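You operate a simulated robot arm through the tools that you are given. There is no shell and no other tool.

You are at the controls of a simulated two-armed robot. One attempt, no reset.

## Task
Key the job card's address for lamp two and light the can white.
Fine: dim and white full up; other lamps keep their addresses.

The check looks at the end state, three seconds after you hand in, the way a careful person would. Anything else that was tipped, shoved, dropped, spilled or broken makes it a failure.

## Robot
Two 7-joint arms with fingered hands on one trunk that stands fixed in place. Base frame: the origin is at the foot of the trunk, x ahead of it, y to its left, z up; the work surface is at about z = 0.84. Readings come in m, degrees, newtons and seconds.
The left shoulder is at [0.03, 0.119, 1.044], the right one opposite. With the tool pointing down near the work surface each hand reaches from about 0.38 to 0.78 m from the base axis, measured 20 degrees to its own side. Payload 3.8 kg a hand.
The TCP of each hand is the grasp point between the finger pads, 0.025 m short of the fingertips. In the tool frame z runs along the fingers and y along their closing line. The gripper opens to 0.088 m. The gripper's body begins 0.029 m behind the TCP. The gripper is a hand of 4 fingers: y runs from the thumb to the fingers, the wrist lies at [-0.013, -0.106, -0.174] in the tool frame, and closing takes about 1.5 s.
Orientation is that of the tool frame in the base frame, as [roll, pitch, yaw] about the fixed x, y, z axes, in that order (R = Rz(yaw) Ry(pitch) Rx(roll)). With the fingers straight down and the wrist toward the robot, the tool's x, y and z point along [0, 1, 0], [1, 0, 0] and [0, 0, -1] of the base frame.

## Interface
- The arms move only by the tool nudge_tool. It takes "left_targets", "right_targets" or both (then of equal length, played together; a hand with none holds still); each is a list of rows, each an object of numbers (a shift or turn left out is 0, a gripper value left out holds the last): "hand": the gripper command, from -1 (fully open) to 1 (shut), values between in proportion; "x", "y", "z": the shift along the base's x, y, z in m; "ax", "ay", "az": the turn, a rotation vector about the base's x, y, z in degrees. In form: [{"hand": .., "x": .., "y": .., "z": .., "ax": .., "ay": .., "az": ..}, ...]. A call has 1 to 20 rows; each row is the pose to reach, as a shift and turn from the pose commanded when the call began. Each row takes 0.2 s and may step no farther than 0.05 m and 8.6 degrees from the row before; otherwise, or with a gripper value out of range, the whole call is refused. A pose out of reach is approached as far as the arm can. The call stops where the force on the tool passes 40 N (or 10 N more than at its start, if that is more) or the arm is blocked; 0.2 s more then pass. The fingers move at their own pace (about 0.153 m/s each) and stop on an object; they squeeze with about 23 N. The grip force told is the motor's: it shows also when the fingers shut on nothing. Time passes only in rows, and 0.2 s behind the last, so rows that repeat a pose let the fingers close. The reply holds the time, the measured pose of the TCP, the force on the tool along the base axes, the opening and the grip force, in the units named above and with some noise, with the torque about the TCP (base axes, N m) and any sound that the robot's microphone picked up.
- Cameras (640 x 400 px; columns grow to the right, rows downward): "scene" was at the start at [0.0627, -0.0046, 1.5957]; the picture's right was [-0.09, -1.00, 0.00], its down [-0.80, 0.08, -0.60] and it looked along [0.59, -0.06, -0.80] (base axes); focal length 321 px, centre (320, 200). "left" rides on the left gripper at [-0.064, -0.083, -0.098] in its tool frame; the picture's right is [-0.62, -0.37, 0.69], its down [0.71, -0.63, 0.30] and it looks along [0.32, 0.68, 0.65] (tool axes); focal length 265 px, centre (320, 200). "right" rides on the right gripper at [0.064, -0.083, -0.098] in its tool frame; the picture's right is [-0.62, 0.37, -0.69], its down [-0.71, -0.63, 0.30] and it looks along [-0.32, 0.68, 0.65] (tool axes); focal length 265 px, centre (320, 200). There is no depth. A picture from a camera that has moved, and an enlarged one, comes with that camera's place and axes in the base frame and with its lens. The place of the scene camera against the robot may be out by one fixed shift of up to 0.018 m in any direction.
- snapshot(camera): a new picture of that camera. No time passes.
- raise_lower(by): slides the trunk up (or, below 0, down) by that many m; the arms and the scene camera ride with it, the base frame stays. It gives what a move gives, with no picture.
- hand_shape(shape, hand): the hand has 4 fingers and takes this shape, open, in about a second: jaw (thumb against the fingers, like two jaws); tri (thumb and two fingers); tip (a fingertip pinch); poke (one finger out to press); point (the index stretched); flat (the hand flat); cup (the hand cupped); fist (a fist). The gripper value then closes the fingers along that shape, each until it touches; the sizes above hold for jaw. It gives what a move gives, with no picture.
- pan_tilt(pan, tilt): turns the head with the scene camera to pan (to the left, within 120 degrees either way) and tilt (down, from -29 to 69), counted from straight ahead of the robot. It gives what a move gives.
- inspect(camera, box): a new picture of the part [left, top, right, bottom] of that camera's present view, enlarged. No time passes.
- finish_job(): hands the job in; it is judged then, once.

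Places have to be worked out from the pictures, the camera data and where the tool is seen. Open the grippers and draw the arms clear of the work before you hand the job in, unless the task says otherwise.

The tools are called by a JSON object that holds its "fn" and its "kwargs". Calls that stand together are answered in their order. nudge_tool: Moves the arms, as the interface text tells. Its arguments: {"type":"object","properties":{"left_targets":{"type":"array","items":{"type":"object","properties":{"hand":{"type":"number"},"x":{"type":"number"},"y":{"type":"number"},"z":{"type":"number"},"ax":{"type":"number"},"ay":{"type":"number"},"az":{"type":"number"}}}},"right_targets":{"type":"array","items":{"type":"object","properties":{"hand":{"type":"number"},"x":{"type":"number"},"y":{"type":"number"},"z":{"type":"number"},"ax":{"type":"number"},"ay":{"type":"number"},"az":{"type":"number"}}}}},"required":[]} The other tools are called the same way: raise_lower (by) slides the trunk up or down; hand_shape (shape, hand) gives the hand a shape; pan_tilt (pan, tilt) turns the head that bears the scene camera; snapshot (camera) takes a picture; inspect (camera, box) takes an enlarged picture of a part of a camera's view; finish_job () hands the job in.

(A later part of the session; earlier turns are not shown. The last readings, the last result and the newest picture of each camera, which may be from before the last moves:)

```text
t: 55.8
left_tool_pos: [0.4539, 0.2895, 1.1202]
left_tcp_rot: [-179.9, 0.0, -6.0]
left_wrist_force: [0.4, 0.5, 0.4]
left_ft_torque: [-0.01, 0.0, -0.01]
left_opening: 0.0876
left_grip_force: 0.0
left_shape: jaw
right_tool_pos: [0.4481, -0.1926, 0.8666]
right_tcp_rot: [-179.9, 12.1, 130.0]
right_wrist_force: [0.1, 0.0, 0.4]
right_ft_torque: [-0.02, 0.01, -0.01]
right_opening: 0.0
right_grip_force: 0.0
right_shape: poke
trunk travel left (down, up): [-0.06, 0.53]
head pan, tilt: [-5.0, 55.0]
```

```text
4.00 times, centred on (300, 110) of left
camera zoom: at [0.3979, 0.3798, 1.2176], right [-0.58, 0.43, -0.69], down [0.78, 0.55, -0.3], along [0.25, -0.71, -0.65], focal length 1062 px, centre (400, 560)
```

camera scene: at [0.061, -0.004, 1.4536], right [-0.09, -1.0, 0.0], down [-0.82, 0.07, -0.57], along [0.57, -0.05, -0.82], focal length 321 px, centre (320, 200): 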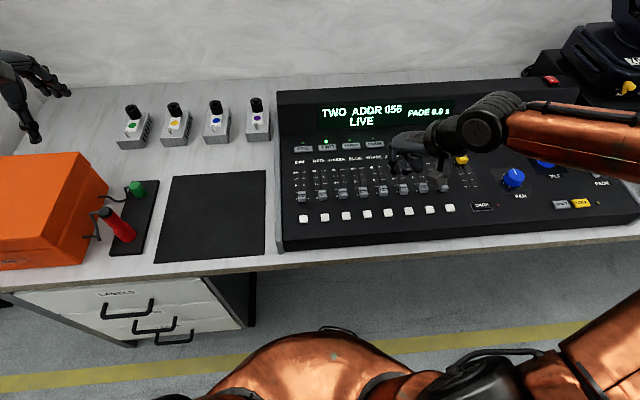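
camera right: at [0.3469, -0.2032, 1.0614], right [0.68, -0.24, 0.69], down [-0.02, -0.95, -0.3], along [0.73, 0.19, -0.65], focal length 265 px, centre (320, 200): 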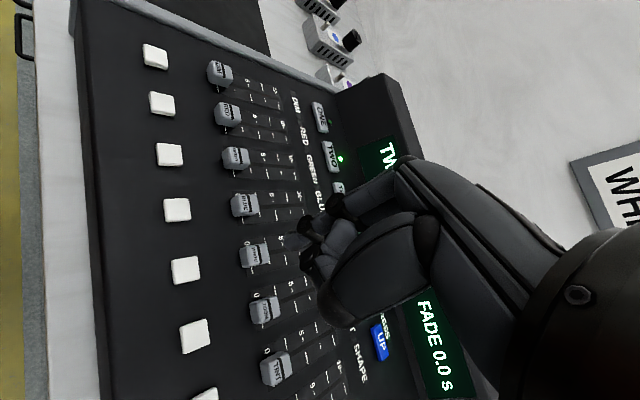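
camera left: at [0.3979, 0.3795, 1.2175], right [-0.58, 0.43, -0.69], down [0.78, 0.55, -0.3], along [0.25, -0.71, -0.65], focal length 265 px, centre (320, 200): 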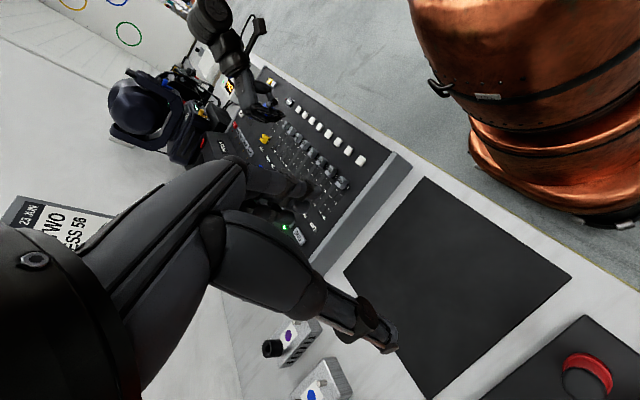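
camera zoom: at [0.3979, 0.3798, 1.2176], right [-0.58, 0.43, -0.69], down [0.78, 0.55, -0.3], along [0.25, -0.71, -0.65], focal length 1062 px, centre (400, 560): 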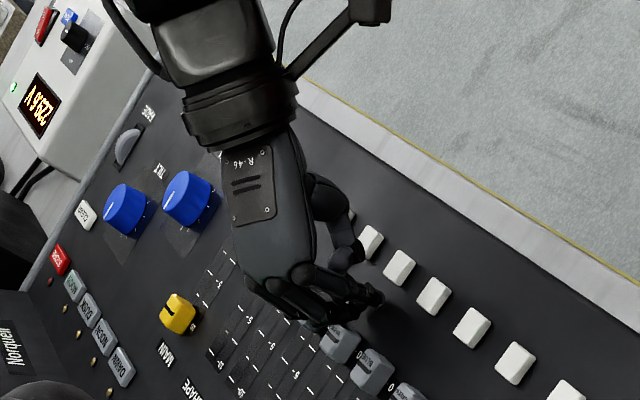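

Tip is at z ≈ 0.841, bump key to its front, knob behind it. I'll lower a little more in fine steps to feel for the panel.

{"fn": "nudge_tool", "kwargs": {"right_targets": [{"z": -0.003}, {"z": -0.006}, {"z": -0.006}]}}

{"fn": "inspect", "kwargs": {"camera": "left", "box": [260, 90, 340, 150]}}

{"fn": "inspect", "kwargs": {"camera": "right", "box": [240, 180, 360, 280]}}

```text
t: 56.6
left_tool_pos: [0.4521, 0.2899, 1.1212]
left_tcp_rot: [180.0, 0.0, -6.0]
left_wrist_force: [-0.2, 0.8, -0.4]
left_ft_torque: [0.0, 0.04, 0.02]
left_opening: 0.0875
left_grip_force: 0.1
left_shape: jaw
right_tool_pos: [0.4501, -0.188, 0.8656]
right_tcp_rot: [179.6, 12.3, 130.0]
right_wrist_force: [4.5, 0.5, 35.1]
right_ft_torque: [0.14, 0.03, -0.02]
right_opening: 0.0001
right_grip_force: 0.2
right_shape: poke
trunk travel left (down, up): [-0.06, 0.53]
head pan, tilt: [-5.0, 55.0]
```

```text
6.67 times, centred on (300, 120) of left
camera zoom: at [0.3962, 0.381, 1.2181], right [-0.58, 0.43, -0.69], down [0.78, 0.55, -0.3], along [0.25, -0.71, -0.65], focal length 1769 px, centre (453, 733)
```

zoom: 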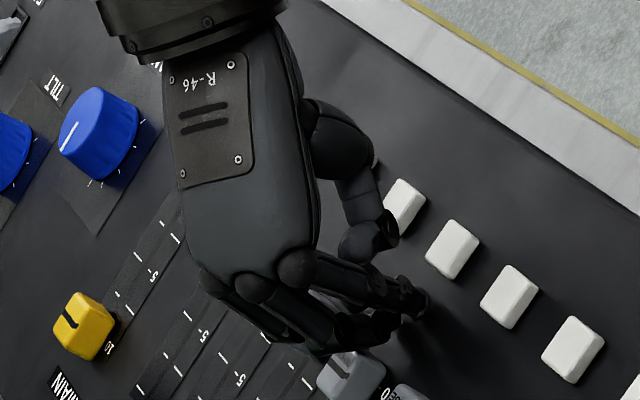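

```text
4.00 times, centred on (300, 230) of right
camera zoom: at [0.3314, -0.1789, 0.9481], right [0.57, -0.12, 0.81], down [0.01, -0.99, -0.15], along [0.82, 0.09, -0.56], focal length 1062 px, centre (400, 80)
```

zoom: 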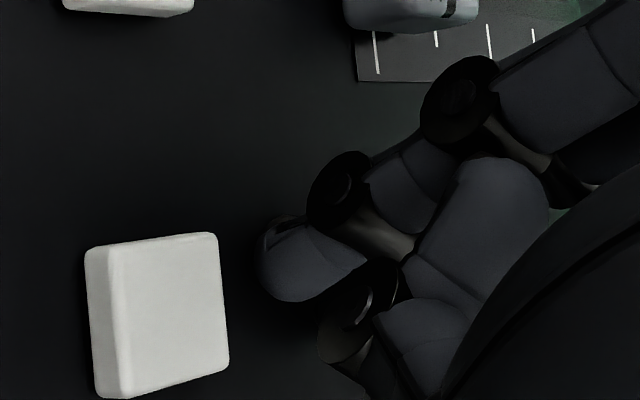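

Panel contact at tip z ≈ 0.841 (firm, no click). I'll lift ~3–4 mm off the panel and start pushing the WHITE knob forward (+x), first half-way.

{"fn": "nudge_tool", "kwargs": {"right_targets": [{"z": 0.01}, {"z": 0.01}]}}

{"fn": "nudge_tool", "kwargs": {"right_targets": [{"x": 0.008}, {"x": 0.016}, {"x": 0.024}, {"x": 0.032}, {"x": 0.032}]}}

{"fn": "inspect", "kwargs": {"camera": "scene", "box": [280, 100, 480, 240]}}

{"fn": "inspect", "kwargs": {"camera": "left", "box": [240, 80, 360, 160]}}

{"fn": "inspect", "kwargs": {"camera": "right", "box": [180, 140, 400, 340]}}

```text
t: 57.2
left_tool_pos: [0.4537, 0.2891, 1.1213]
left_tcp_rot: [179.9, 0.0, -6.0]
left_wrist_force: [0.7, 1.2, 0.2]
left_ft_torque: [-0.05, 0.0, 0.01]
left_opening: 0.0876
left_grip_force: 0.1
left_shape: jaw
right_tool_pos: [0.4481, -0.1905, 0.8701]
right_tcp_rot: [-179.8, 12.0, 129.9]
right_wrist_force: [0.3, 0.2, 0.1]
right_ft_torque: [-0.01, 0.01, -0.01]
right_opening: 0.0
right_grip_force: 0.1
right_shape: poke
trunk travel left (down, up): [-0.06, 0.53]
head pan, tilt: [-5.0, 55.0]
```

```text
t: 58.4
left_tool_pos: [0.4538, 0.2897, 1.1208]
left_tcp_rot: [-180.0, 0.0, -6.1]
left_wrist_force: [0.3, -0.5, 0.2]
left_ft_torque: [-0.02, -0.01, -0.02]
left_opening: 0.0877
left_grip_force: 0.1
left_shape: jaw
right_tool_pos: [0.4811, -0.189, 0.8711]
right_tcp_rot: [-179.9, 12.2, 129.9]
right_wrist_force: [-0.1, 0.2, 0.2]
right_ft_torque: [0.01, -0.03, -0.01]
right_opening: 0.0
right_grip_force: 0.1
right_shape: poke
trunk travel left (down, up): [-0.06, 0.53]
head pan, tilt: [-5.0, 55.0]
```

```text
2.86 times, centred on (380, 170) of scene
camera zoom: at [0.0609, -0.0039, 1.4536], right [-0.09, -1.0, 0.0], down [-0.82, 0.07, -0.57], along [0.57, -0.05, -0.82], focal length 916 px, centre (149, 286)
```

zoom: 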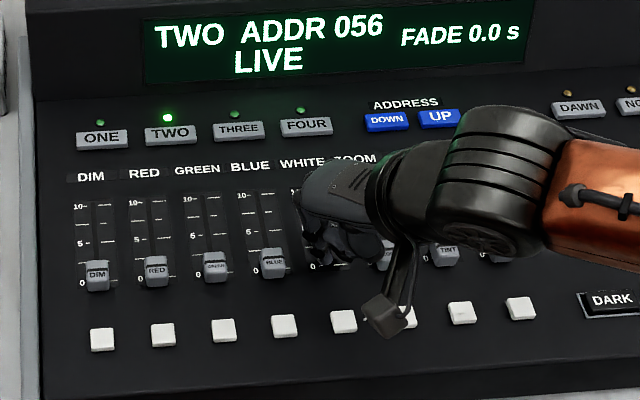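

```text
5.00 times, centred on (300, 120) of left
camera zoom: at [0.3979, 0.3797, 1.2176], right [-0.58, 0.43, -0.69], down [0.78, 0.55, -0.3], along [0.25, -0.71, -0.65], focal length 1327 px, centre (420, 600)
```

zoom: 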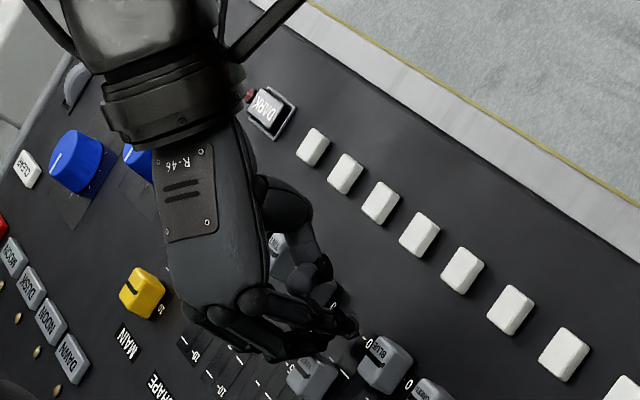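

```text
2.00 times, centred on (290, 240) of right
camera zoom: at [0.3642, -0.1797, 0.9552], right [0.58, -0.12, 0.81], down [0.01, -0.99, -0.15], along [0.82, 0.09, -0.57], focal length 531 px, centre (380, 120)
```

zoom: 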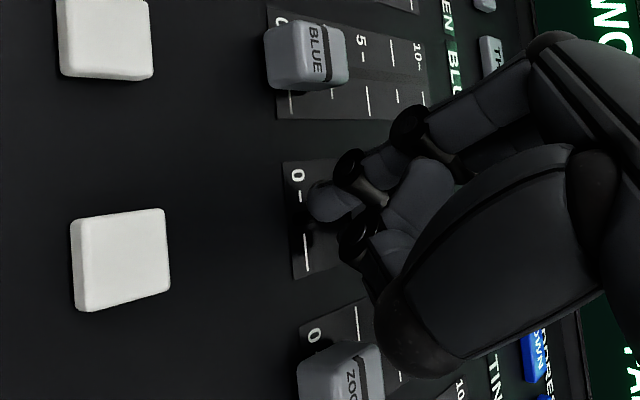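

WHITE knob is moving (clear of the BLUE row) with little force, ZOOM still at 0. Continuing the push toward 10.

{"fn": "nudge_tool", "kwargs": {"right_targets": [{"x": 0.008}, {"x": 0.016}, {"x": 0.024}, {"x": 0.03}, {"x": 0.034}, {"x": 0.034}]}}

{"fn": "inspect", "kwargs": {"camera": "left", "box": [200, 60, 360, 180]}}

{"fn": "inspect", "kwargs": {"camera": "right", "box": [180, 140, 400, 340]}}

{"fn": "inspect", "kwargs": {"camera": "scene", "box": [280, 100, 480, 240]}}

```text
t: 59.8
left_tool_pos: [0.4525, 0.2881, 1.1211]
left_tcp_rot: [180.0, 0.0, -6.0]
left_wrist_force: [-0.2, -0.3, 0.3]
left_ft_torque: [0.0, -0.03, 0.0]
left_opening: 0.0876
left_grip_force: 0.0
left_shape: jaw
right_tool_pos: [0.5145, -0.1898, 0.8715]
right_tcp_rot: [-179.9, 12.1, 130.0]
right_wrist_force: [-0.4, -0.3, -0.1]
right_ft_torque: [0.0, 0.01, -0.03]
right_opening: 0.0
right_grip_force: 0.1
right_shape: poke
trunk travel left (down, up): [-0.06, 0.53]
head pan, tilt: [-5.0, 55.0]
```

```text
3.33 times, centred on (280, 120) of left
camera zoom: at [0.3979, 0.3797, 1.2176], right [-0.58, 0.43, -0.69], down [0.78, 0.55, -0.3], along [0.25, -0.71, -0.65], focal length 885 px, centre (453, 467)
```

zoom: 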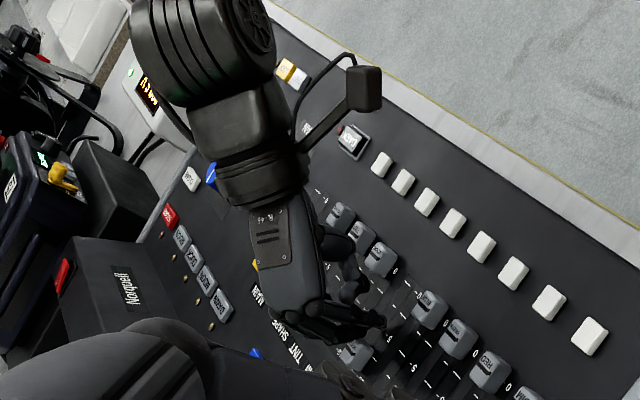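

```text
2.00 times, centred on (290, 240) of right
camera zoom: at [0.3982, -0.1806, 0.955], right [0.58, -0.12, 0.81], down [0.01, -0.99, -0.15], along [0.81, 0.09, -0.57], focal length 531 px, centre (380, 120)
```

zoom: 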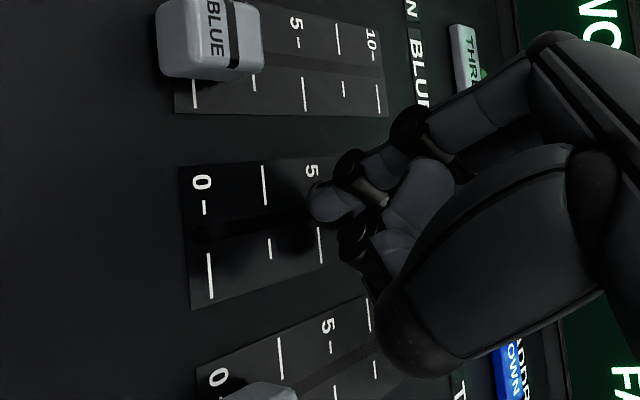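

```text
2.86 times, centred on (380, 170) of scene
camera zoom: at [0.061, -0.0039, 1.4536], right [-0.09, -1.0, 0.0], down [-0.82, 0.07, -0.57], along [0.57, -0.05, -0.82], focal length 916 px, centre (149, 286)
```

zoom: 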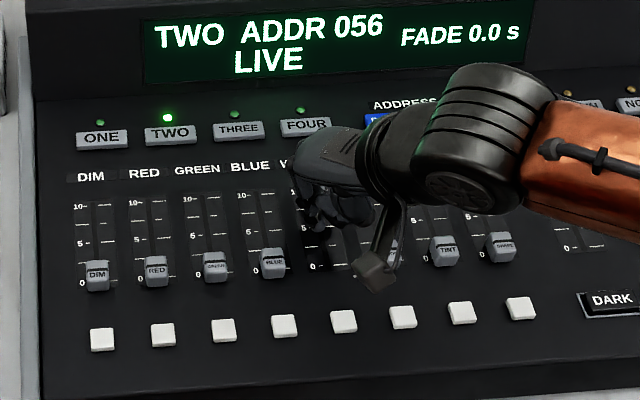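

The tip is near the 5-mark, knob ahead around 8. Continuing in small steps, watching for the end stop.

{"fn": "nudge_tool", "kwargs": {"right_targets": [{"x": 0.005}, {"x": 0.01}, {"x": 0.01}]}}

{"fn": "inspect", "kwargs": {"camera": "left", "box": [200, 60, 360, 180]}}

{"fn": "inspect", "kwargs": {"camera": "right", "box": [180, 140, 400, 340]}}

```text
t: 60.6
left_tool_pos: [0.4532, 0.2897, 1.12]
left_tcp_rot: [179.9, 0.0, -6.0]
left_wrist_force: [-0.5, 0.2, 0.1]
left_ft_torque: [0.0, 0.0, 0.02]
left_opening: 0.0877
left_grip_force: 0.1
left_shape: jaw
right_tool_pos: [0.5242, -0.1907, 0.8708]
right_tcp_rot: [-179.9, 12.1, 130.0]
right_wrist_force: [0.8, -0.6, 0.5]
right_ft_torque: [0.0, 0.01, 0.0]
right_opening: 0.0
right_grip_force: 0.2
right_shape: poke
trunk travel left (down, up): [-0.06, 0.53]
head pan, tilt: [-5.0, 55.0]
```

```text
3.33 times, centred on (280, 120) of left
camera zoom: at [0.3979, 0.3797, 1.2176], right [-0.58, 0.43, -0.69], down [0.78, 0.55, -0.3], along [0.25, -0.71, -0.65], focal length 885 px, centre (453, 467)
```

zoom: 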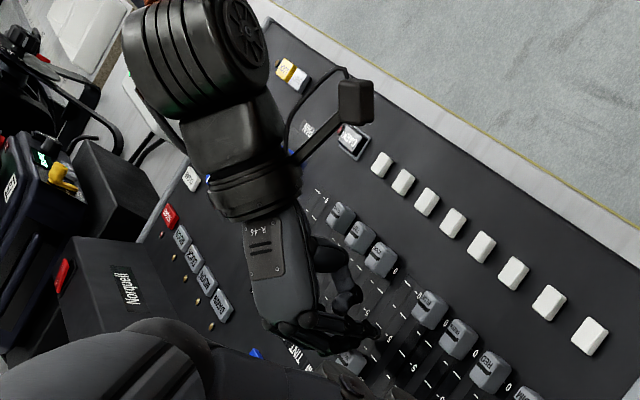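

```text
2.00 times, centred on (290, 240) of right
camera zoom: at [0.4076, -0.1803, 0.9549], right [0.58, -0.12, 0.81], down [0.01, -0.99, -0.15], along [0.81, 0.09, -0.57], focal length 531 px, centre (380, 120)
```

zoom: 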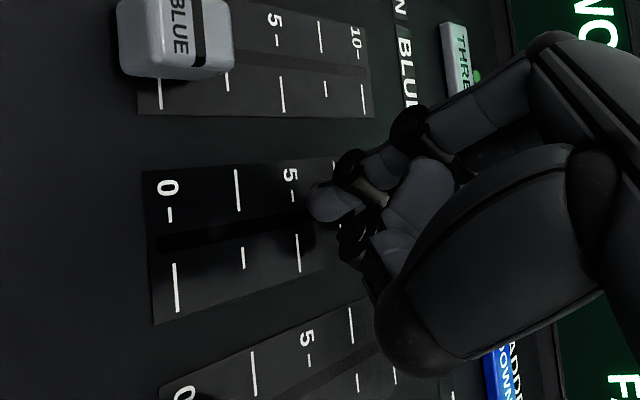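

Still free-moving. Pushing on a few more millimetres at a time.

{"fn": "nudge_tool", "kwargs": {"right_targets": [{"x": 0.004}, {"x": 0.008}, {"x": 0.011}, {"x": 0.011}]}}

{"fn": "inspect", "kwargs": {"camera": "right", "box": [180, 140, 400, 340]}}

{"fn": "inspect", "kwargs": {"camera": "scene", "box": [280, 100, 480, 240]}}

```text
t: 61.6
left_tool_pos: [0.4527, 0.2896, 1.1203]
left_tcp_rot: [-180.0, -0.1, -6.0]
left_wrist_force: [0.4, -0.9, 0.2]
left_ft_torque: [0.01, -0.02, 0.0]
left_opening: 0.0877
left_grip_force: 0.0
left_shape: jaw
right_tool_pos: [0.5357, -0.1907, 0.8709]
right_tcp_rot: [179.9, 12.2, 129.9]
right_wrist_force: [-3.2, 0.1, 4.6]
right_ft_torque: [0.01, 0.01, 0.01]
right_opening: 0.0
right_grip_force: 0.1
right_shape: poke
trunk travel left (down, up): [-0.06, 0.53]
head pan, tilt: [-5.0, 55.0]
```

```text
2.00 times, centred on (290, 240) of right
camera zoom: at [0.4183, -0.1804, 0.9553], right [0.58, -0.12, 0.81], down [0.01, -0.99, -0.15], along [0.82, 0.09, -0.57], focal length 531 px, centre (380, 120)
```

zoom: 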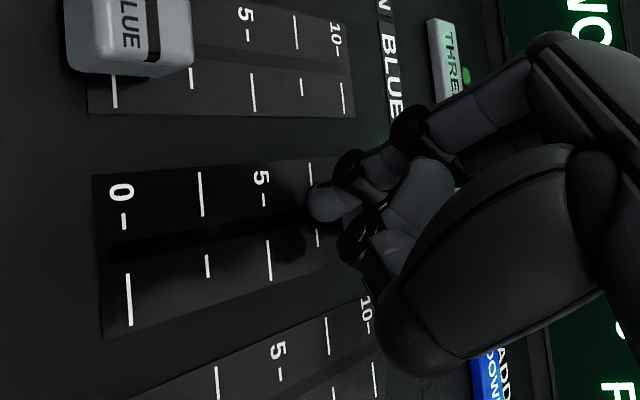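

```text
2.86 times, centred on (380, 170) of scene
camera zoom: at [0.0601, -0.0037, 1.4536], right [-0.09, -1.0, 0.0], down [-0.82, 0.07, -0.57], along [0.57, -0.05, -0.82], focal length 916 px, centre (149, 286)
```

zoom: 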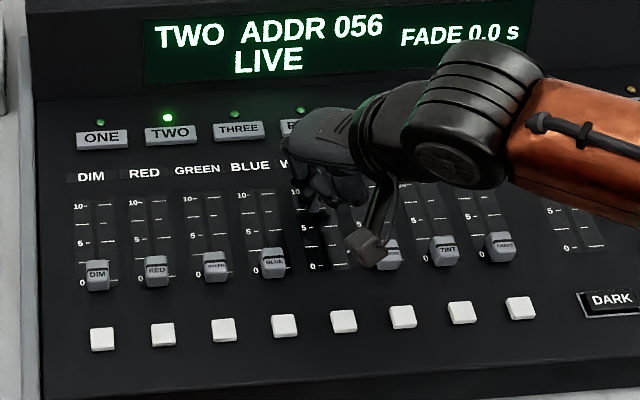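

A small reaction (-3 N) begins, probably the end stop. I'll push a few mm further to confirm the stop.

{"fn": "nudge_tool", "kwargs": {"right_targets": [{"x": 0.002}, {"x": 0.004}, {"x": 0.004}]}}

```text
t: 62.4
left_tool_pos: [0.4511, 0.2888, 1.1226]
left_tcp_rot: [-179.9, -0.1, -6.1]
left_wrist_force: [0.1, -0.8, 0.7]
left_ft_torque: [0.03, 0.01, -0.01]
left_opening: 0.0876
left_grip_force: 0.0
left_shape: jaw
right_tool_pos: [0.5367, -0.192, 0.8715]
right_tcp_rot: [-180.0, 12.2, 130.0]
right_wrist_force: [-13.5, -2.7, 9.5]
right_ft_torque: [-0.09, 0.05, -0.1]
right_opening: 0.0003
right_grip_force: 0.1
right_shape: poke
trunk travel left (down, up): [-0.06, 0.53]
head pan, tilt: [-5.0, 55.0]
```

End stop reached (13.5 N, no more travel). I'll back off a little, lift clear, and check the WHITE fader.

{"fn": "nudge_tool", "kwargs": {"right_targets": [{"x": -0.015}, {"x": -0.02, "z": 0.03}, {"x": -0.03, "y": -0.02, "z": 0.06}, {"x": -0.04, "y": -0.06, "z": 0.09}, {"x": -0.04, "y": -0.1, "z": 0.1}, {"x": -0.04, "y": -0.14, "z": 0.1}]}}

{"fn": "inspect", "kwargs": {"camera": "scene", "box": [280, 100, 480, 240]}}

{"fn": "inspect", "kwargs": {"camera": "left", "box": [200, 60, 360, 180]}}

```text
refused: row 4 steps farther than a row can; nothing moved
```

```text
2.86 times, centred on (380, 170) of scene
camera zoom: at [0.0581, -0.0041, 1.4537], right [-0.09, -1.0, 0.0], down [-0.81, 0.07, -0.57], along [0.57, -0.05, -0.82], focal length 916 px, centre (149, 286)
```

zoom: 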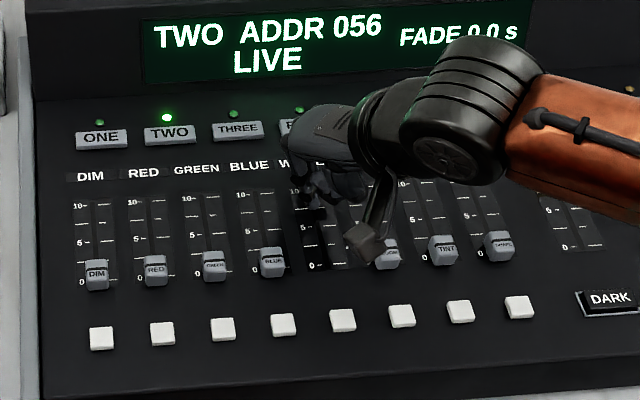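

```text
3.33 times, centred on (280, 120) of left
camera zoom: at [0.3957, 0.3794, 1.2185], right [-0.58, 0.43, -0.69], down [0.78, 0.55, -0.3], along [0.25, -0.71, -0.65], focal length 885 px, centre (453, 467)
```

zoom: 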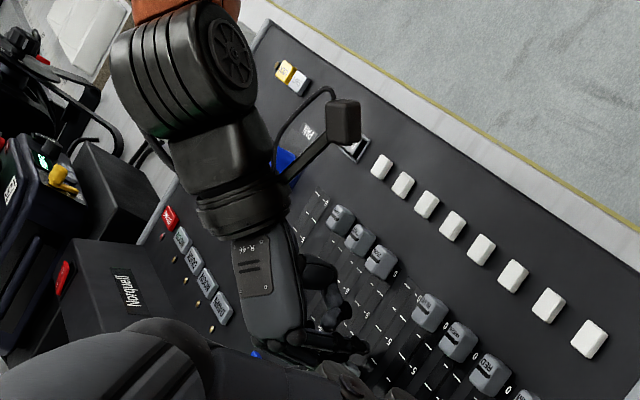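

One row stepped too far; I'll resend with smaller steps.

{"fn": "nudge_tool", "kwargs": {"right_targets": [{"x": -0.015}, {"x": -0.02, "z": 0.03}, {"x": -0.03, "y": -0.01, "z": 0.06}, {"x": -0.035, "y": -0.04, "z": 0.085}, {"x": -0.04, "y": -0.08, "z": 0.1}, {"x": -0.04, "y": -0.12, "z": 0.1}, {"x": -0.04, "y": -0.15, "z": 0.1}]}}

{"fn": "inspect", "kwargs": {"camera": "scene", "box": [280, 100, 480, 240]}}

{"fn": "inspect", "kwargs": {"camera": "left", "box": [200, 60, 360, 180]}}

```text
t: 64.0
left_tool_pos: [0.453, 0.288, 1.1202]
left_tcp_rot: [180.0, 0.1, -6.0]
left_wrist_force: [0.5, -0.1, 0.9]
left_ft_torque: [0.0, 0.0, 0.02]
left_opening: 0.0878
left_grip_force: 0.0
left_shape: jaw
right_tool_pos: [0.499, -0.342, 0.9729]
right_tcp_rot: [-180.0, 12.1, 130.0]
right_wrist_force: [-0.4, -0.5, 0.0]
right_ft_torque: [0.0, 0.02, 0.04]
right_opening: 0.0
right_grip_force: 0.1
right_shape: poke
trunk travel left (down, up): [-0.06, 0.53]
head pan, tilt: [-5.0, 55.0]
```

```text
2.86 times, centred on (380, 170) of scene
camera zoom: at [0.0609, -0.0042, 1.4536], right [-0.09, -1.0, 0.0], down [-0.82, 0.07, -0.57], along [0.57, -0.05, -0.82], focal length 916 px, centre (149, 286)
```

zoom: 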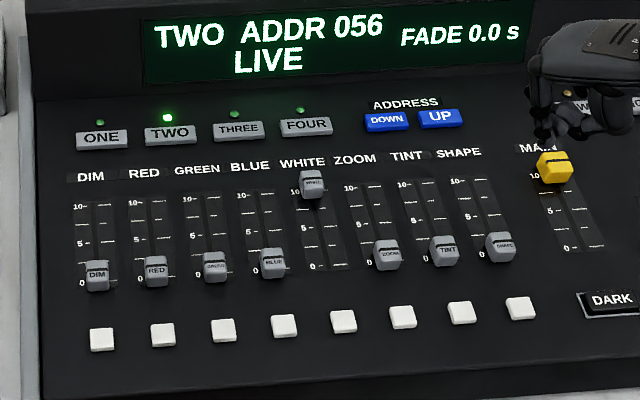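

```text
3.33 times, centred on (280, 120) of left
camera zoom: at [0.3978, 0.3795, 1.2177], right [-0.58, 0.43, -0.69], down [0.78, 0.55, -0.3], along [0.25, -0.71, -0.65], focal length 885 px, centre (453, 467)
```

zoom: 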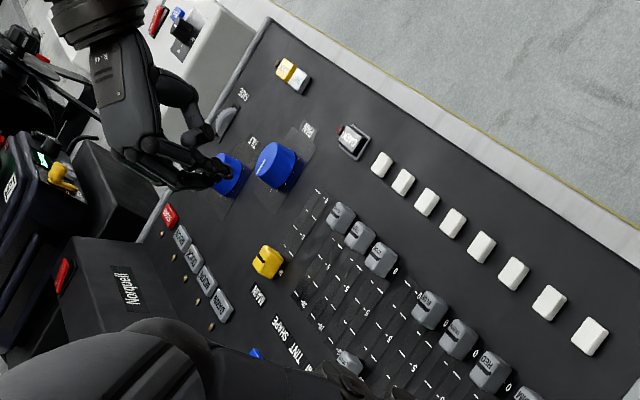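

WHITE sits at the top (10) and all other faders are still at 0. For DIM (est. (0.482, 0.000), leftmost fader) the left hand is better, as its curled fingers fall on the empty left side. I'll shape it to poke and turn it back with a mirrored yaw.

{"fn": "hand_shape", "kwargs": {"shape": "poke", "hand": "left"}}

{"fn": "nudge_tool", "kwargs": {"left_targets": [{"az": 8}, {"az": 16}, {"az": 24}, {"az": 32}, {"az": 40}, {"az": 48}, {"az": 56}, {"az": 56, "y": -0.04}, {"az": 56, "y": -0.08, "z": -0.02}, {"az": 56, "y": -0.12, "z": -0.05}, {"az": 56, "y": -0.16, "z": -0.08}, {"az": 56, "y": -0.16, "z": -0.08}]}}

{"fn": "snapshot", "kwargs": {"camera": "scene"}}

{"fn": "snapshot", "kwargs": {"camera": "left"}}

```text
t: 64.9
left_tool_pos: [0.4539, 0.2889, 1.1196]
left_tcp_rot: [179.9, 0.0, -5.9]
left_wrist_force: [-0.5, 0.6, 0.4]
left_ft_torque: [0.04, 0.0, 0.02]
left_opening: 0.0001
left_grip_force: 0.0
left_shape: poke
right_tool_pos: [0.4993, -0.3406, 0.973]
right_tcp_rot: [-179.9, 12.2, 129.9]
right_wrist_force: [1.0, -0.8, -0.3]
right_ft_torque: [-0.02, -0.05, -0.01]
right_opening: 0.0003
right_grip_force: 0.1
right_shape: poke
trunk travel left (down, up): [-0.06, 0.53]
head pan, tilt: [-5.0, 55.0]
```

```text
t: 67.5
left_tool_pos: [0.4522, 0.1299, 1.0425]
left_tcp_rot: [-180.0, 0.0, 50.0]
left_wrist_force: [0.4, 0.6, 0.1]
left_ft_torque: [-0.01, 0.02, -0.01]
left_opening: 0.0
left_grip_force: 0.0
left_shape: poke
right_tool_pos: [0.499, -0.3416, 0.9731]
right_tcp_rot: [-179.9, 11.9, 129.9]
right_wrist_force: [0.2, 0.5, 0.6]
right_ft_torque: [0.0, 0.0, 0.0]
right_opening: 0.0001
right_grip_force: 0.1
right_shape: poke
trunk travel left (down, up): [-0.06, 0.53]
head pan, tilt: [-5.0, 55.0]
```

```text
taken
camera scene: at [0.0606, -0.0037, 1.4536], right [-0.09, -1.0, 0.0], down [-0.82, 0.07, -0.57], along [0.57, -0.05, -0.82], focal length 321 px, centre (320, 200)
```

scene: 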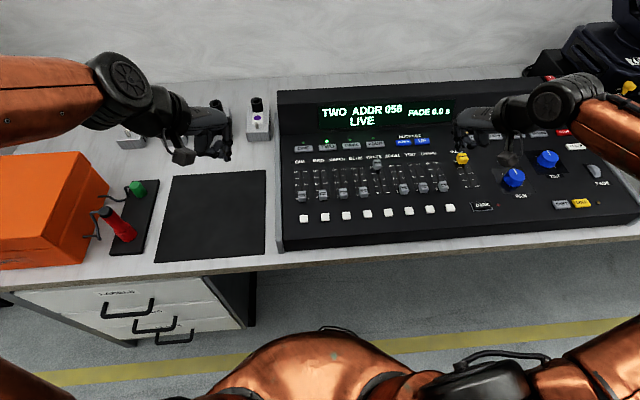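

```text
taken
camera left: at [0.3473, 0.135, 1.1382], right [-0.68, -0.24, -0.69], down [-0.02, 0.95, -0.3], along [0.73, -0.19, -0.65], focal length 265 px, centre (320, 200)
```

left: 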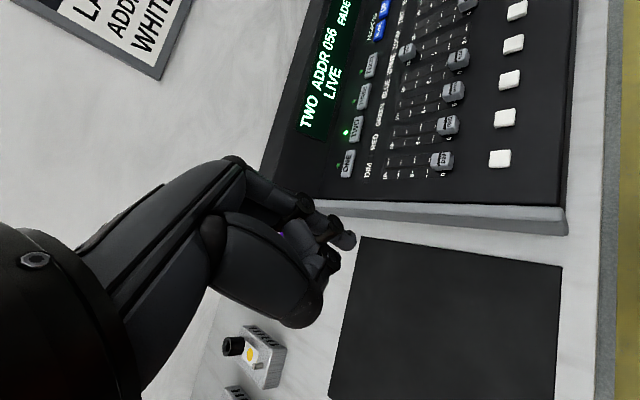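

DIM knob measures about (0.479, -0.002). Now I'll tilt the left finger 32° forward-right and move over to just in front of the DIM knob at safe height.

{"fn": "nudge_tool", "kwargs": {"left_targets": [{"ax": -5.14, "ay": -6.13}, {"ax": -10.28, "ay": -12.26}, {"ax": -15.4, "ay": -18.4}, {"ax": -20.5, "ay": -24.5}, {"ax": -20.5, "ay": -24.5, "y": -0.03}, {"ax": -20.5, "ay": -24.5, "y": -0.06}, {"ax": -20.5, "ay": -24.5, "y": -0.09, "z": -0.03, "x": -0.005}, {"ax": -20.5, "ay": -24.5, "y": -0.119, "z": -0.06, "x": -0.011}, {"ax": -20.5, "ay": -24.5, "y": -0.119, "z": -0.1, "x": -0.011}, {"ax": -20.5, "ay": -24.5, "y": -0.119, "z": -0.13, "x": -0.011}, {"ax": -20.5, "ay": -24.5, "y": -0.119, "z": -0.13, "x": -0.011}]}}

{"fn": "inspect", "kwargs": {"camera": "left", "box": [240, 100, 480, 320]}}

{"fn": "inspect", "kwargs": {"camera": "scene", "box": [230, 100, 430, 240]}}

{"fn": "snapshot", "kwargs": {"camera": "right"}}

```text
t: 69.9
left_tool_pos: [0.4419, 0.0111, 0.9122]
left_tcp_rot: [147.9, -0.2, 50.1]
left_wrist_force: [-0.2, -0.2, -0.2]
left_ft_torque: [0.0, 0.02, 0.03]
left_opening: 0.0
left_grip_force: 0.0
left_shape: poke
right_tool_pos: [0.4993, -0.3433, 0.9723]
right_tcp_rot: [-179.9, 12.1, 130.0]
right_wrist_force: [0.2, 0.3, -0.2]
right_ft_torque: [-0.03, 0.0, 0.02]
right_opening: 0.0
right_grip_force: 0.0
right_shape: poke
trunk travel left (down, up): [-0.06, 0.53]
head pan, tilt: [-5.0, 55.0]
```

```text
1.82 times, centred on (360, 210) of left
camera zoom: at [0.3055, 0.0423, 0.9503], right [-0.36, -0.51, -0.78], down [0.17, 0.79, -0.59], along [0.92, -0.35, -0.19], focal length 483 px, centre (247, 182)
```

zoom: 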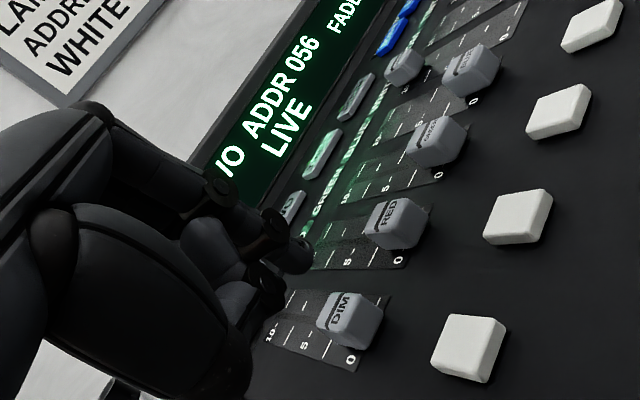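

```text
2.86 times, centred on (330, 170) of scene
camera zoom: at [0.0609, -0.0037, 1.4536], right [-0.09, -1.0, 0.0], down [-0.82, 0.07, -0.57], along [0.57, -0.05, -0.82], focal length 916 px, centre (291, 286)
```

zoom: 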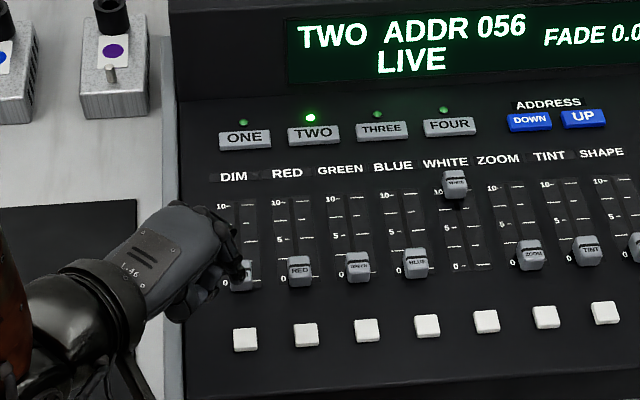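

```text
taken
camera right: at [0.3824, -0.3317, 1.0565], right [0.58, -0.12, 0.81], down [0.01, -0.99, -0.15], along [0.82, 0.09, -0.57], focal length 265 px, centre (320, 200)
```

right: 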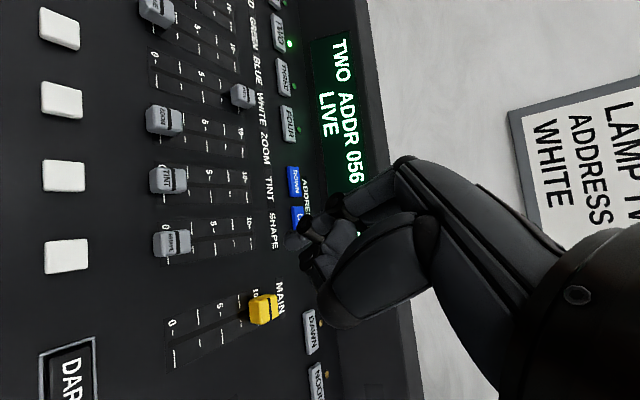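

Aligned: tip about (0.450, -0.002, 0.89), with knob front ≈0.462 and bump key edge ≈0.428. Descending to just above the panel in fine steps.

{"fn": "nudge_tool", "kwargs": {"left_targets": [{"x": -0.003, "z": -0.015}, {"x": -0.003, "z": -0.028}, {"x": -0.003, "z": -0.036}, {"x": -0.003, "z": -0.04}, {"x": -0.003, "z": -0.04}]}}

{"fn": "inspect", "kwargs": {"camera": "left", "box": [240, 100, 480, 320]}}

{"fn": "inspect", "kwargs": {"camera": "scene", "box": [230, 120, 370, 240]}}

```text
t: 71.1
left_tool_pos: [0.4386, 0.0104, 0.8717]
left_tcp_rot: [148.1, -0.1, 50.0]
left_wrist_force: [-0.4, 0.8, 0.2]
left_ft_torque: [-0.01, -0.03, -0.05]
left_opening: 0.0
left_grip_force: 0.0
left_shape: poke
right_tool_pos: [0.4984, -0.342, 0.9715]
right_tcp_rot: [-179.9, 12.0, 129.9]
right_wrist_force: [0.6, -0.6, 0.4]
right_ft_torque: [0.0, -0.01, 0.02]
right_opening: 0.0
right_grip_force: 0.2
right_shape: poke
trunk travel left (down, up): [-0.06, 0.53]
head pan, tilt: [-5.0, 55.0]
```

```text
1.82 times, centred on (360, 210) of left
camera zoom: at [0.3033, 0.0415, 0.9101], right [-0.36, -0.51, -0.78], down [0.17, 0.79, -0.59], along [0.92, -0.35, -0.19], focal length 483 px, centre (247, 182)
```

zoom: 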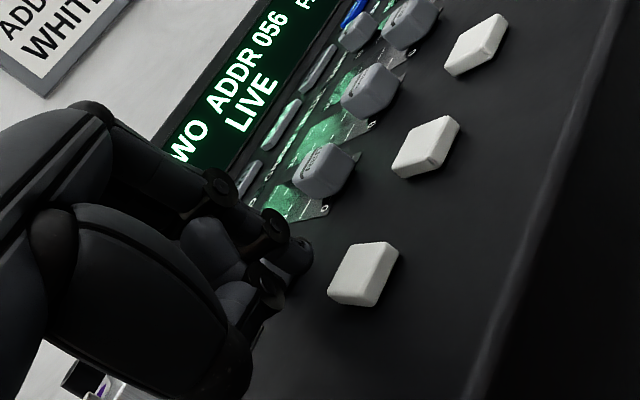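

```text
3.33 times, centred on (300, 180) of scene
camera zoom: at [0.061, -0.0041, 1.4536], right [-0.09, -1.0, 0.0], down [-0.82, 0.07, -0.57], along [0.57, -0.05, -0.82], focal length 1069 px, centre (387, 267)
```

zoom: 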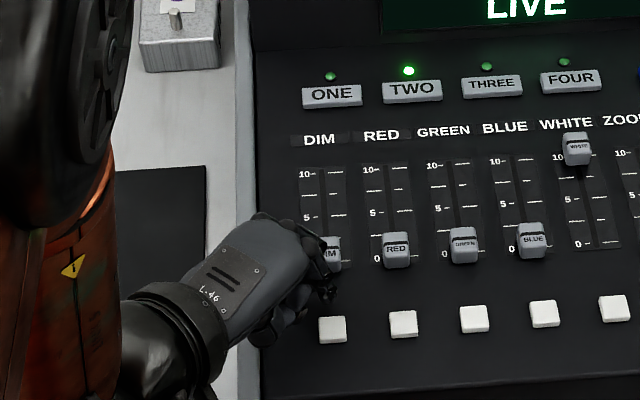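

The tip is between the DIM knob and its bump key. I'll lower 2 mm more and push +x, first part of travel.

{"fn": "nudge_tool", "kwargs": {"left_targets": [{"z": -0.002}, {"z": -0.002, "x": 0.008}, {"z": -0.002, "x": 0.016}, {"z": -0.002, "x": 0.024}, {"z": -0.002, "x": 0.03}, {"z": -0.002, "x": 0.03}]}}

{"fn": "inspect", "kwargs": {"camera": "scene", "box": [230, 120, 370, 240]}}

{"fn": "inspect", "kwargs": {"camera": "left", "box": [240, 100, 480, 320]}}

```text
t: 72.5
left_tool_pos: [0.4695, 0.01, 0.8707]
left_tcp_rot: [148.1, 0.0, 49.9]
left_wrist_force: [-0.4, 0.5, -0.4]
left_ft_torque: [0.02, -0.03, 0.01]
left_opening: 0.0002
left_grip_force: 0.1
left_shape: poke
right_tool_pos: [0.4997, -0.3425, 0.9727]
right_tcp_rot: [-179.9, 12.1, 129.9]
right_wrist_force: [-0.3, -0.7, 1.0]
right_ft_torque: [-0.01, -0.01, 0.0]
right_opening: 0.0
right_grip_force: 0.1
right_shape: poke
trunk travel left (down, up): [-0.06, 0.53]
head pan, tilt: [-5.0, 55.0]
```

```text
3.33 times, centred on (300, 180) of scene
camera zoom: at [0.061, -0.0042, 1.4536], right [-0.09, -1.0, 0.0], down [-0.82, 0.07, -0.57], along [0.57, -0.05, -0.82], focal length 1069 px, centre (387, 267)
```

zoom: 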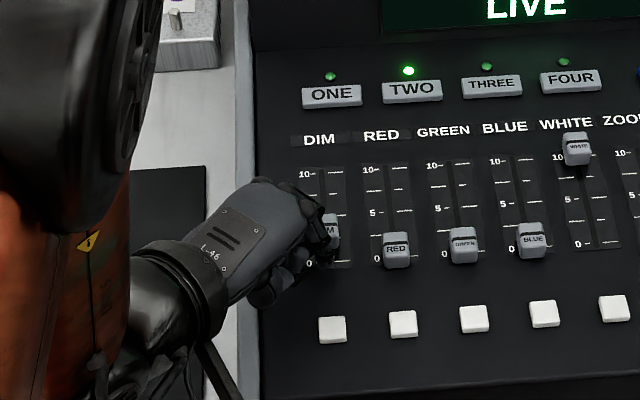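

```text
1.82 times, centred on (360, 210) of left
camera zoom: at [0.3336, 0.0414, 0.9081], right [-0.36, -0.51, -0.78], down [0.17, 0.79, -0.59], along [0.92, -0.35, -0.19], focal length 483 px, centre (247, 182)
```

zoom: 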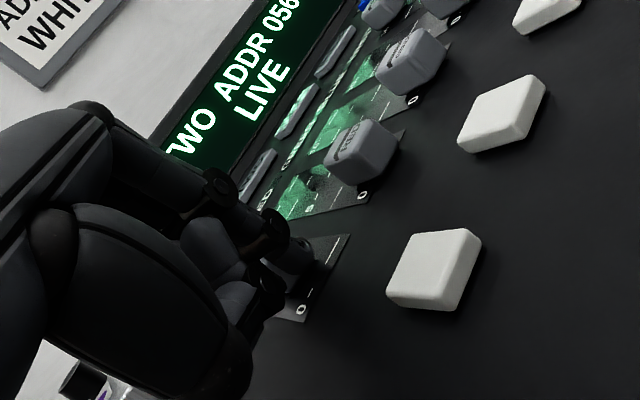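

DIM knob is moving with the finger. Continuing the push.

{"fn": "nudge_tool", "kwargs": {"left_targets": [{"x": 0.008}, {"x": 0.016}, {"x": 0.024}, {"x": 0.032}, {"x": 0.04}, {"x": 0.045}, {"x": 0.045}]}}

{"fn": "inspect", "kwargs": {"camera": "scene", "box": [230, 120, 370, 240]}}

{"fn": "inspect", "kwargs": {"camera": "left", "box": [240, 100, 480, 320]}}

```text
t: 74.1
left_tool_pos: [0.5149, 0.0114, 0.8706]
left_tcp_rot: [148.1, 0.0, 49.8]
left_wrist_force: [0.2, -0.3, 0.1]
left_ft_torque: [0.01, 0.0, 0.02]
left_opening: 0.0
left_grip_force: 0.1
left_shape: poke
right_tool_pos: [0.5001, -0.3418, 0.9721]
right_tcp_rot: [-179.9, 12.0, 130.0]
right_wrist_force: [1.0, -0.5, -0.4]
right_ft_torque: [-0.02, -0.01, -0.01]
right_opening: 0.0001
right_grip_force: 0.1
right_shape: poke
trunk travel left (down, up): [-0.06, 0.53]
head pan, tilt: [-5.0, 55.0]
```

```text
3.33 times, centred on (300, 180) of scene
camera zoom: at [0.061, -0.0041, 1.4536], right [-0.09, -1.0, 0.0], down [-0.82, 0.07, -0.57], along [0.57, -0.05, -0.82], focal length 1069 px, centre (387, 267)
```

zoom: 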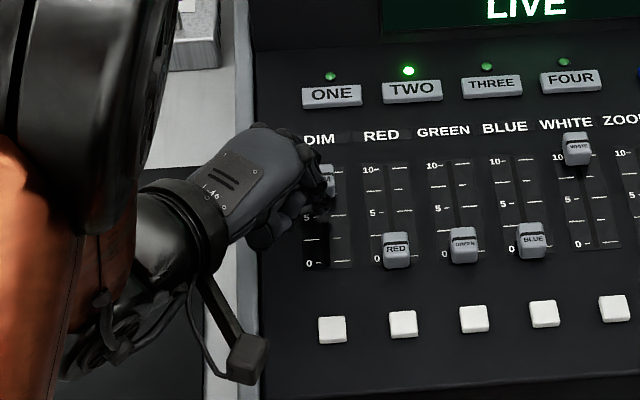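

```text
1.82 times, centred on (360, 210) of left
camera zoom: at [0.3788, 0.0414, 0.9082], right [-0.36, -0.51, -0.78], down [0.17, 0.79, -0.59], along [0.92, -0.35, -0.19], focal length 483 px, centre (247, 182)
```

zoom: 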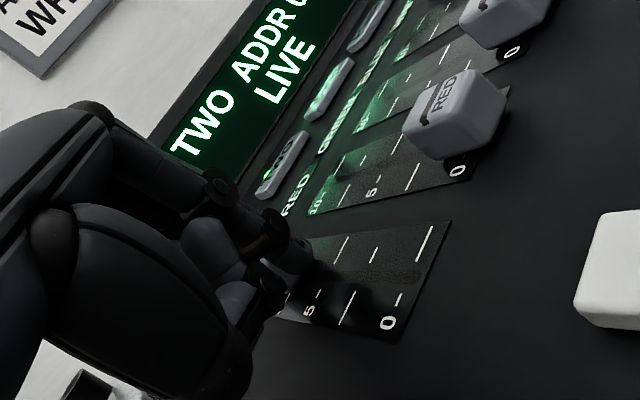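

DIM is near 8. Small steps to the end stop now.

{"fn": "nudge_tool", "kwargs": {"left_targets": [{"x": 0.004}, {"x": 0.008}, {"x": 0.011}, {"x": 0.011}]}}

{"fn": "inspect", "kwargs": {"camera": "scene", "box": [230, 120, 370, 240]}}

```text
t: 75.1
left_tool_pos: [0.5243, 0.011, 0.8698]
left_tcp_rot: [148.1, 0.0, 49.9]
left_wrist_force: [-0.7, 0.0, -0.1]
left_ft_torque: [-0.01, 0.02, 0.02]
left_opening: 0.0
left_grip_force: 0.2
left_shape: poke
right_tool_pos: [0.4995, -0.3409, 0.9714]
right_tcp_rot: [-179.9, 12.1, 129.9]
right_wrist_force: [-1.1, 0.3, -0.2]
right_ft_torque: [-0.02, 0.03, -0.01]
right_opening: 0.0
right_grip_force: 0.2
right_shape: poke
trunk travel left (down, up): [-0.06, 0.53]
head pan, tilt: [-5.0, 55.0]
```

```text
3.33 times, centred on (300, 180) of scene
camera zoom: at [0.061, -0.0041, 1.4536], right [-0.09, -1.0, 0.0], down [-0.82, 0.07, -0.57], along [0.57, -0.05, -0.82], focal length 1069 px, centre (387, 267)
```

zoom: 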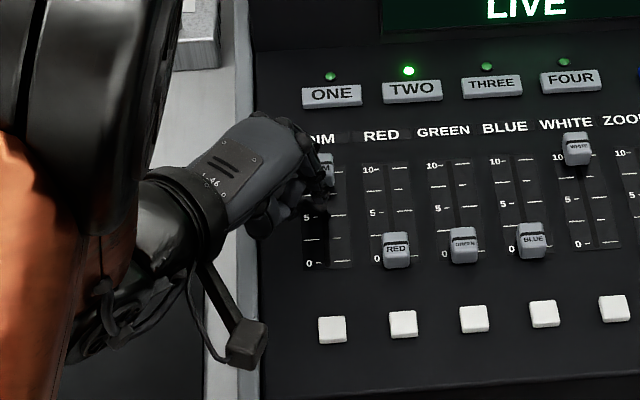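

No stop force yet; a few more millimetres.

{"fn": "nudge_tool", "kwargs": {"left_targets": [{"x": 0.003}, {"x": 0.006}, {"x": 0.006}]}}

{"fn": "nudge_tool", "kwargs": {"left_targets": [{"x": 0.002}, {"x": 0.004}, {"x": 0.004}]}}

{"fn": "inspect", "kwargs": {"camera": "scene", "box": [230, 120, 370, 240]}}

```text
t: 75.9
left_tool_pos: [0.5325, 0.0109, 0.8696]
left_tcp_rot: [148.2, -0.1, 50.0]
left_wrist_force: [-1.5, 0.7, 1.1]
left_ft_torque: [0.04, 0.02, -0.01]
left_opening: 0.0
left_grip_force: 0.0
left_shape: poke
right_tool_pos: [0.4998, -0.3409, 0.9736]
right_tcp_rot: [-180.0, 12.2, 130.0]
right_wrist_force: [0.2, 0.5, -0.4]
right_ft_torque: [-0.01, 0.02, -0.02]
right_opening: 0.0001
right_grip_force: 0.0
right_shape: poke
trunk travel left (down, up): [-0.06, 0.53]
head pan, tilt: [-5.0, 55.0]
```

```text
t: 76.7
left_tool_pos: [0.5343, 0.013, 0.8697]
left_tcp_rot: [147.9, -0.1, 50.1]
left_wrist_force: [-3.7, 6.2, 1.2]
left_ft_torque: [0.09, 0.05, 0.08]
left_opening: 0.0
left_grip_force: 0.1
left_shape: poke
right_tool_pos: [0.5002, -0.3419, 0.9735]
right_tcp_rot: [-180.0, 12.1, 129.9]
right_wrist_force: [-0.1, 0.2, -0.1]
right_ft_torque: [0.03, 0.02, 0.03]
right_opening: 0.0
right_grip_force: 0.0
right_shape: poke
trunk travel left (down, up): [-0.06, 0.53]
head pan, tilt: [-5.0, 55.0]
```

```text
3.33 times, centred on (300, 180) of scene
camera zoom: at [0.0601, -0.0032, 1.4536], right [-0.09, -1.0, 0.0], down [-0.82, 0.07, -0.57], along [0.57, -0.05, -0.82], focal length 1069 px, centre (387, 267)
```

zoom: 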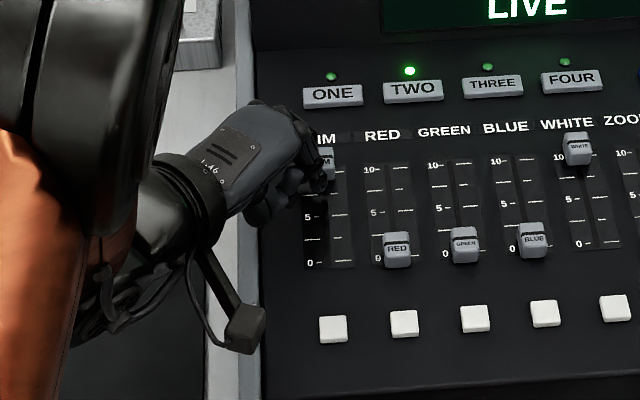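

Reaction is building (with some sideways component), so it is likely at the stop. I'll back off, lift clear and look at the DIM knob.

{"fn": "nudge_tool", "kwargs": {"left_targets": [{"x": -0.012}, {"x": -0.016, "z": 0.025}, {"x": -0.02, "z": 0.06}, {"x": -0.02, "y": 0.04, "z": 0.08}, {"x": -0.02, "y": 0.08, "z": 0.08}, {"x": -0.02, "y": 0.1, "z": 0.08}]}}

{"fn": "inspect", "kwargs": {"camera": "scene", "box": [260, 100, 480, 240]}}

{"fn": "inspect", "kwargs": {"camera": "scene", "box": [280, 140, 400, 220]}}

```text
t: 78.1
left_tool_pos: [0.5156, 0.1098, 0.9504]
left_tcp_rot: [148.1, 0.0, 49.9]
left_wrist_force: [0.1, 0.2, 0.6]
left_ft_torque: [0.0, -0.01, -0.01]
left_opening: 0.0001
left_grip_force: 0.0
left_shape: poke
right_tool_pos: [0.4995, -0.3424, 0.9726]
right_tcp_rot: [-179.9, 12.1, 130.0]
right_wrist_force: [-0.5, -0.3, -0.5]
right_ft_torque: [-0.02, -0.04, 0.06]
right_opening: 0.0002
right_grip_force: 0.0
right_shape: poke
trunk travel left (down, up): [-0.06, 0.53]
head pan, tilt: [-5.0, 55.0]
```

```text
2.86 times, centred on (370, 170) of scene
camera zoom: at [0.061, -0.0037, 1.4536], right [-0.09, -1.0, 0.0], down [-0.82, 0.07, -0.57], along [0.57, -0.05, -0.82], focal length 916 px, centre (177, 286)
```

zoom: 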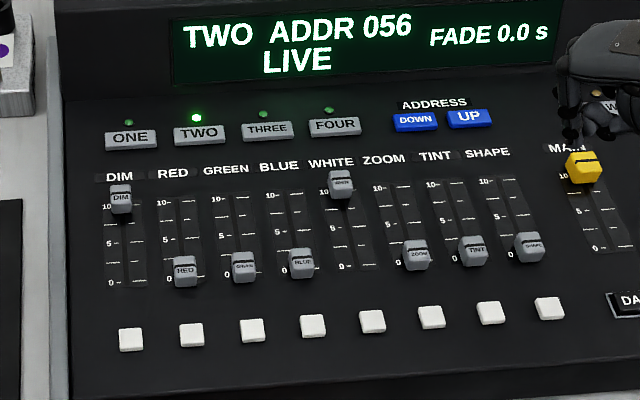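

```text
5.00 times, centred on (340, 180) of scene
camera zoom: at [0.061, -0.0037, 1.4536], right [-0.09, -1.0, 0.0], down [-0.82, 0.07, -0.57], along [0.57, -0.05, -0.82], focal length 1604 px, centre (220, 300)
```

zoom: 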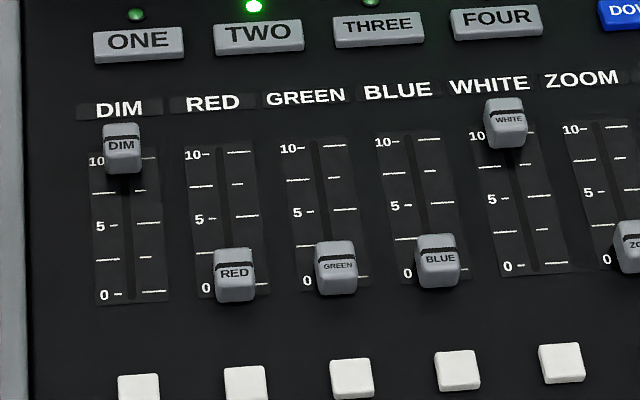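

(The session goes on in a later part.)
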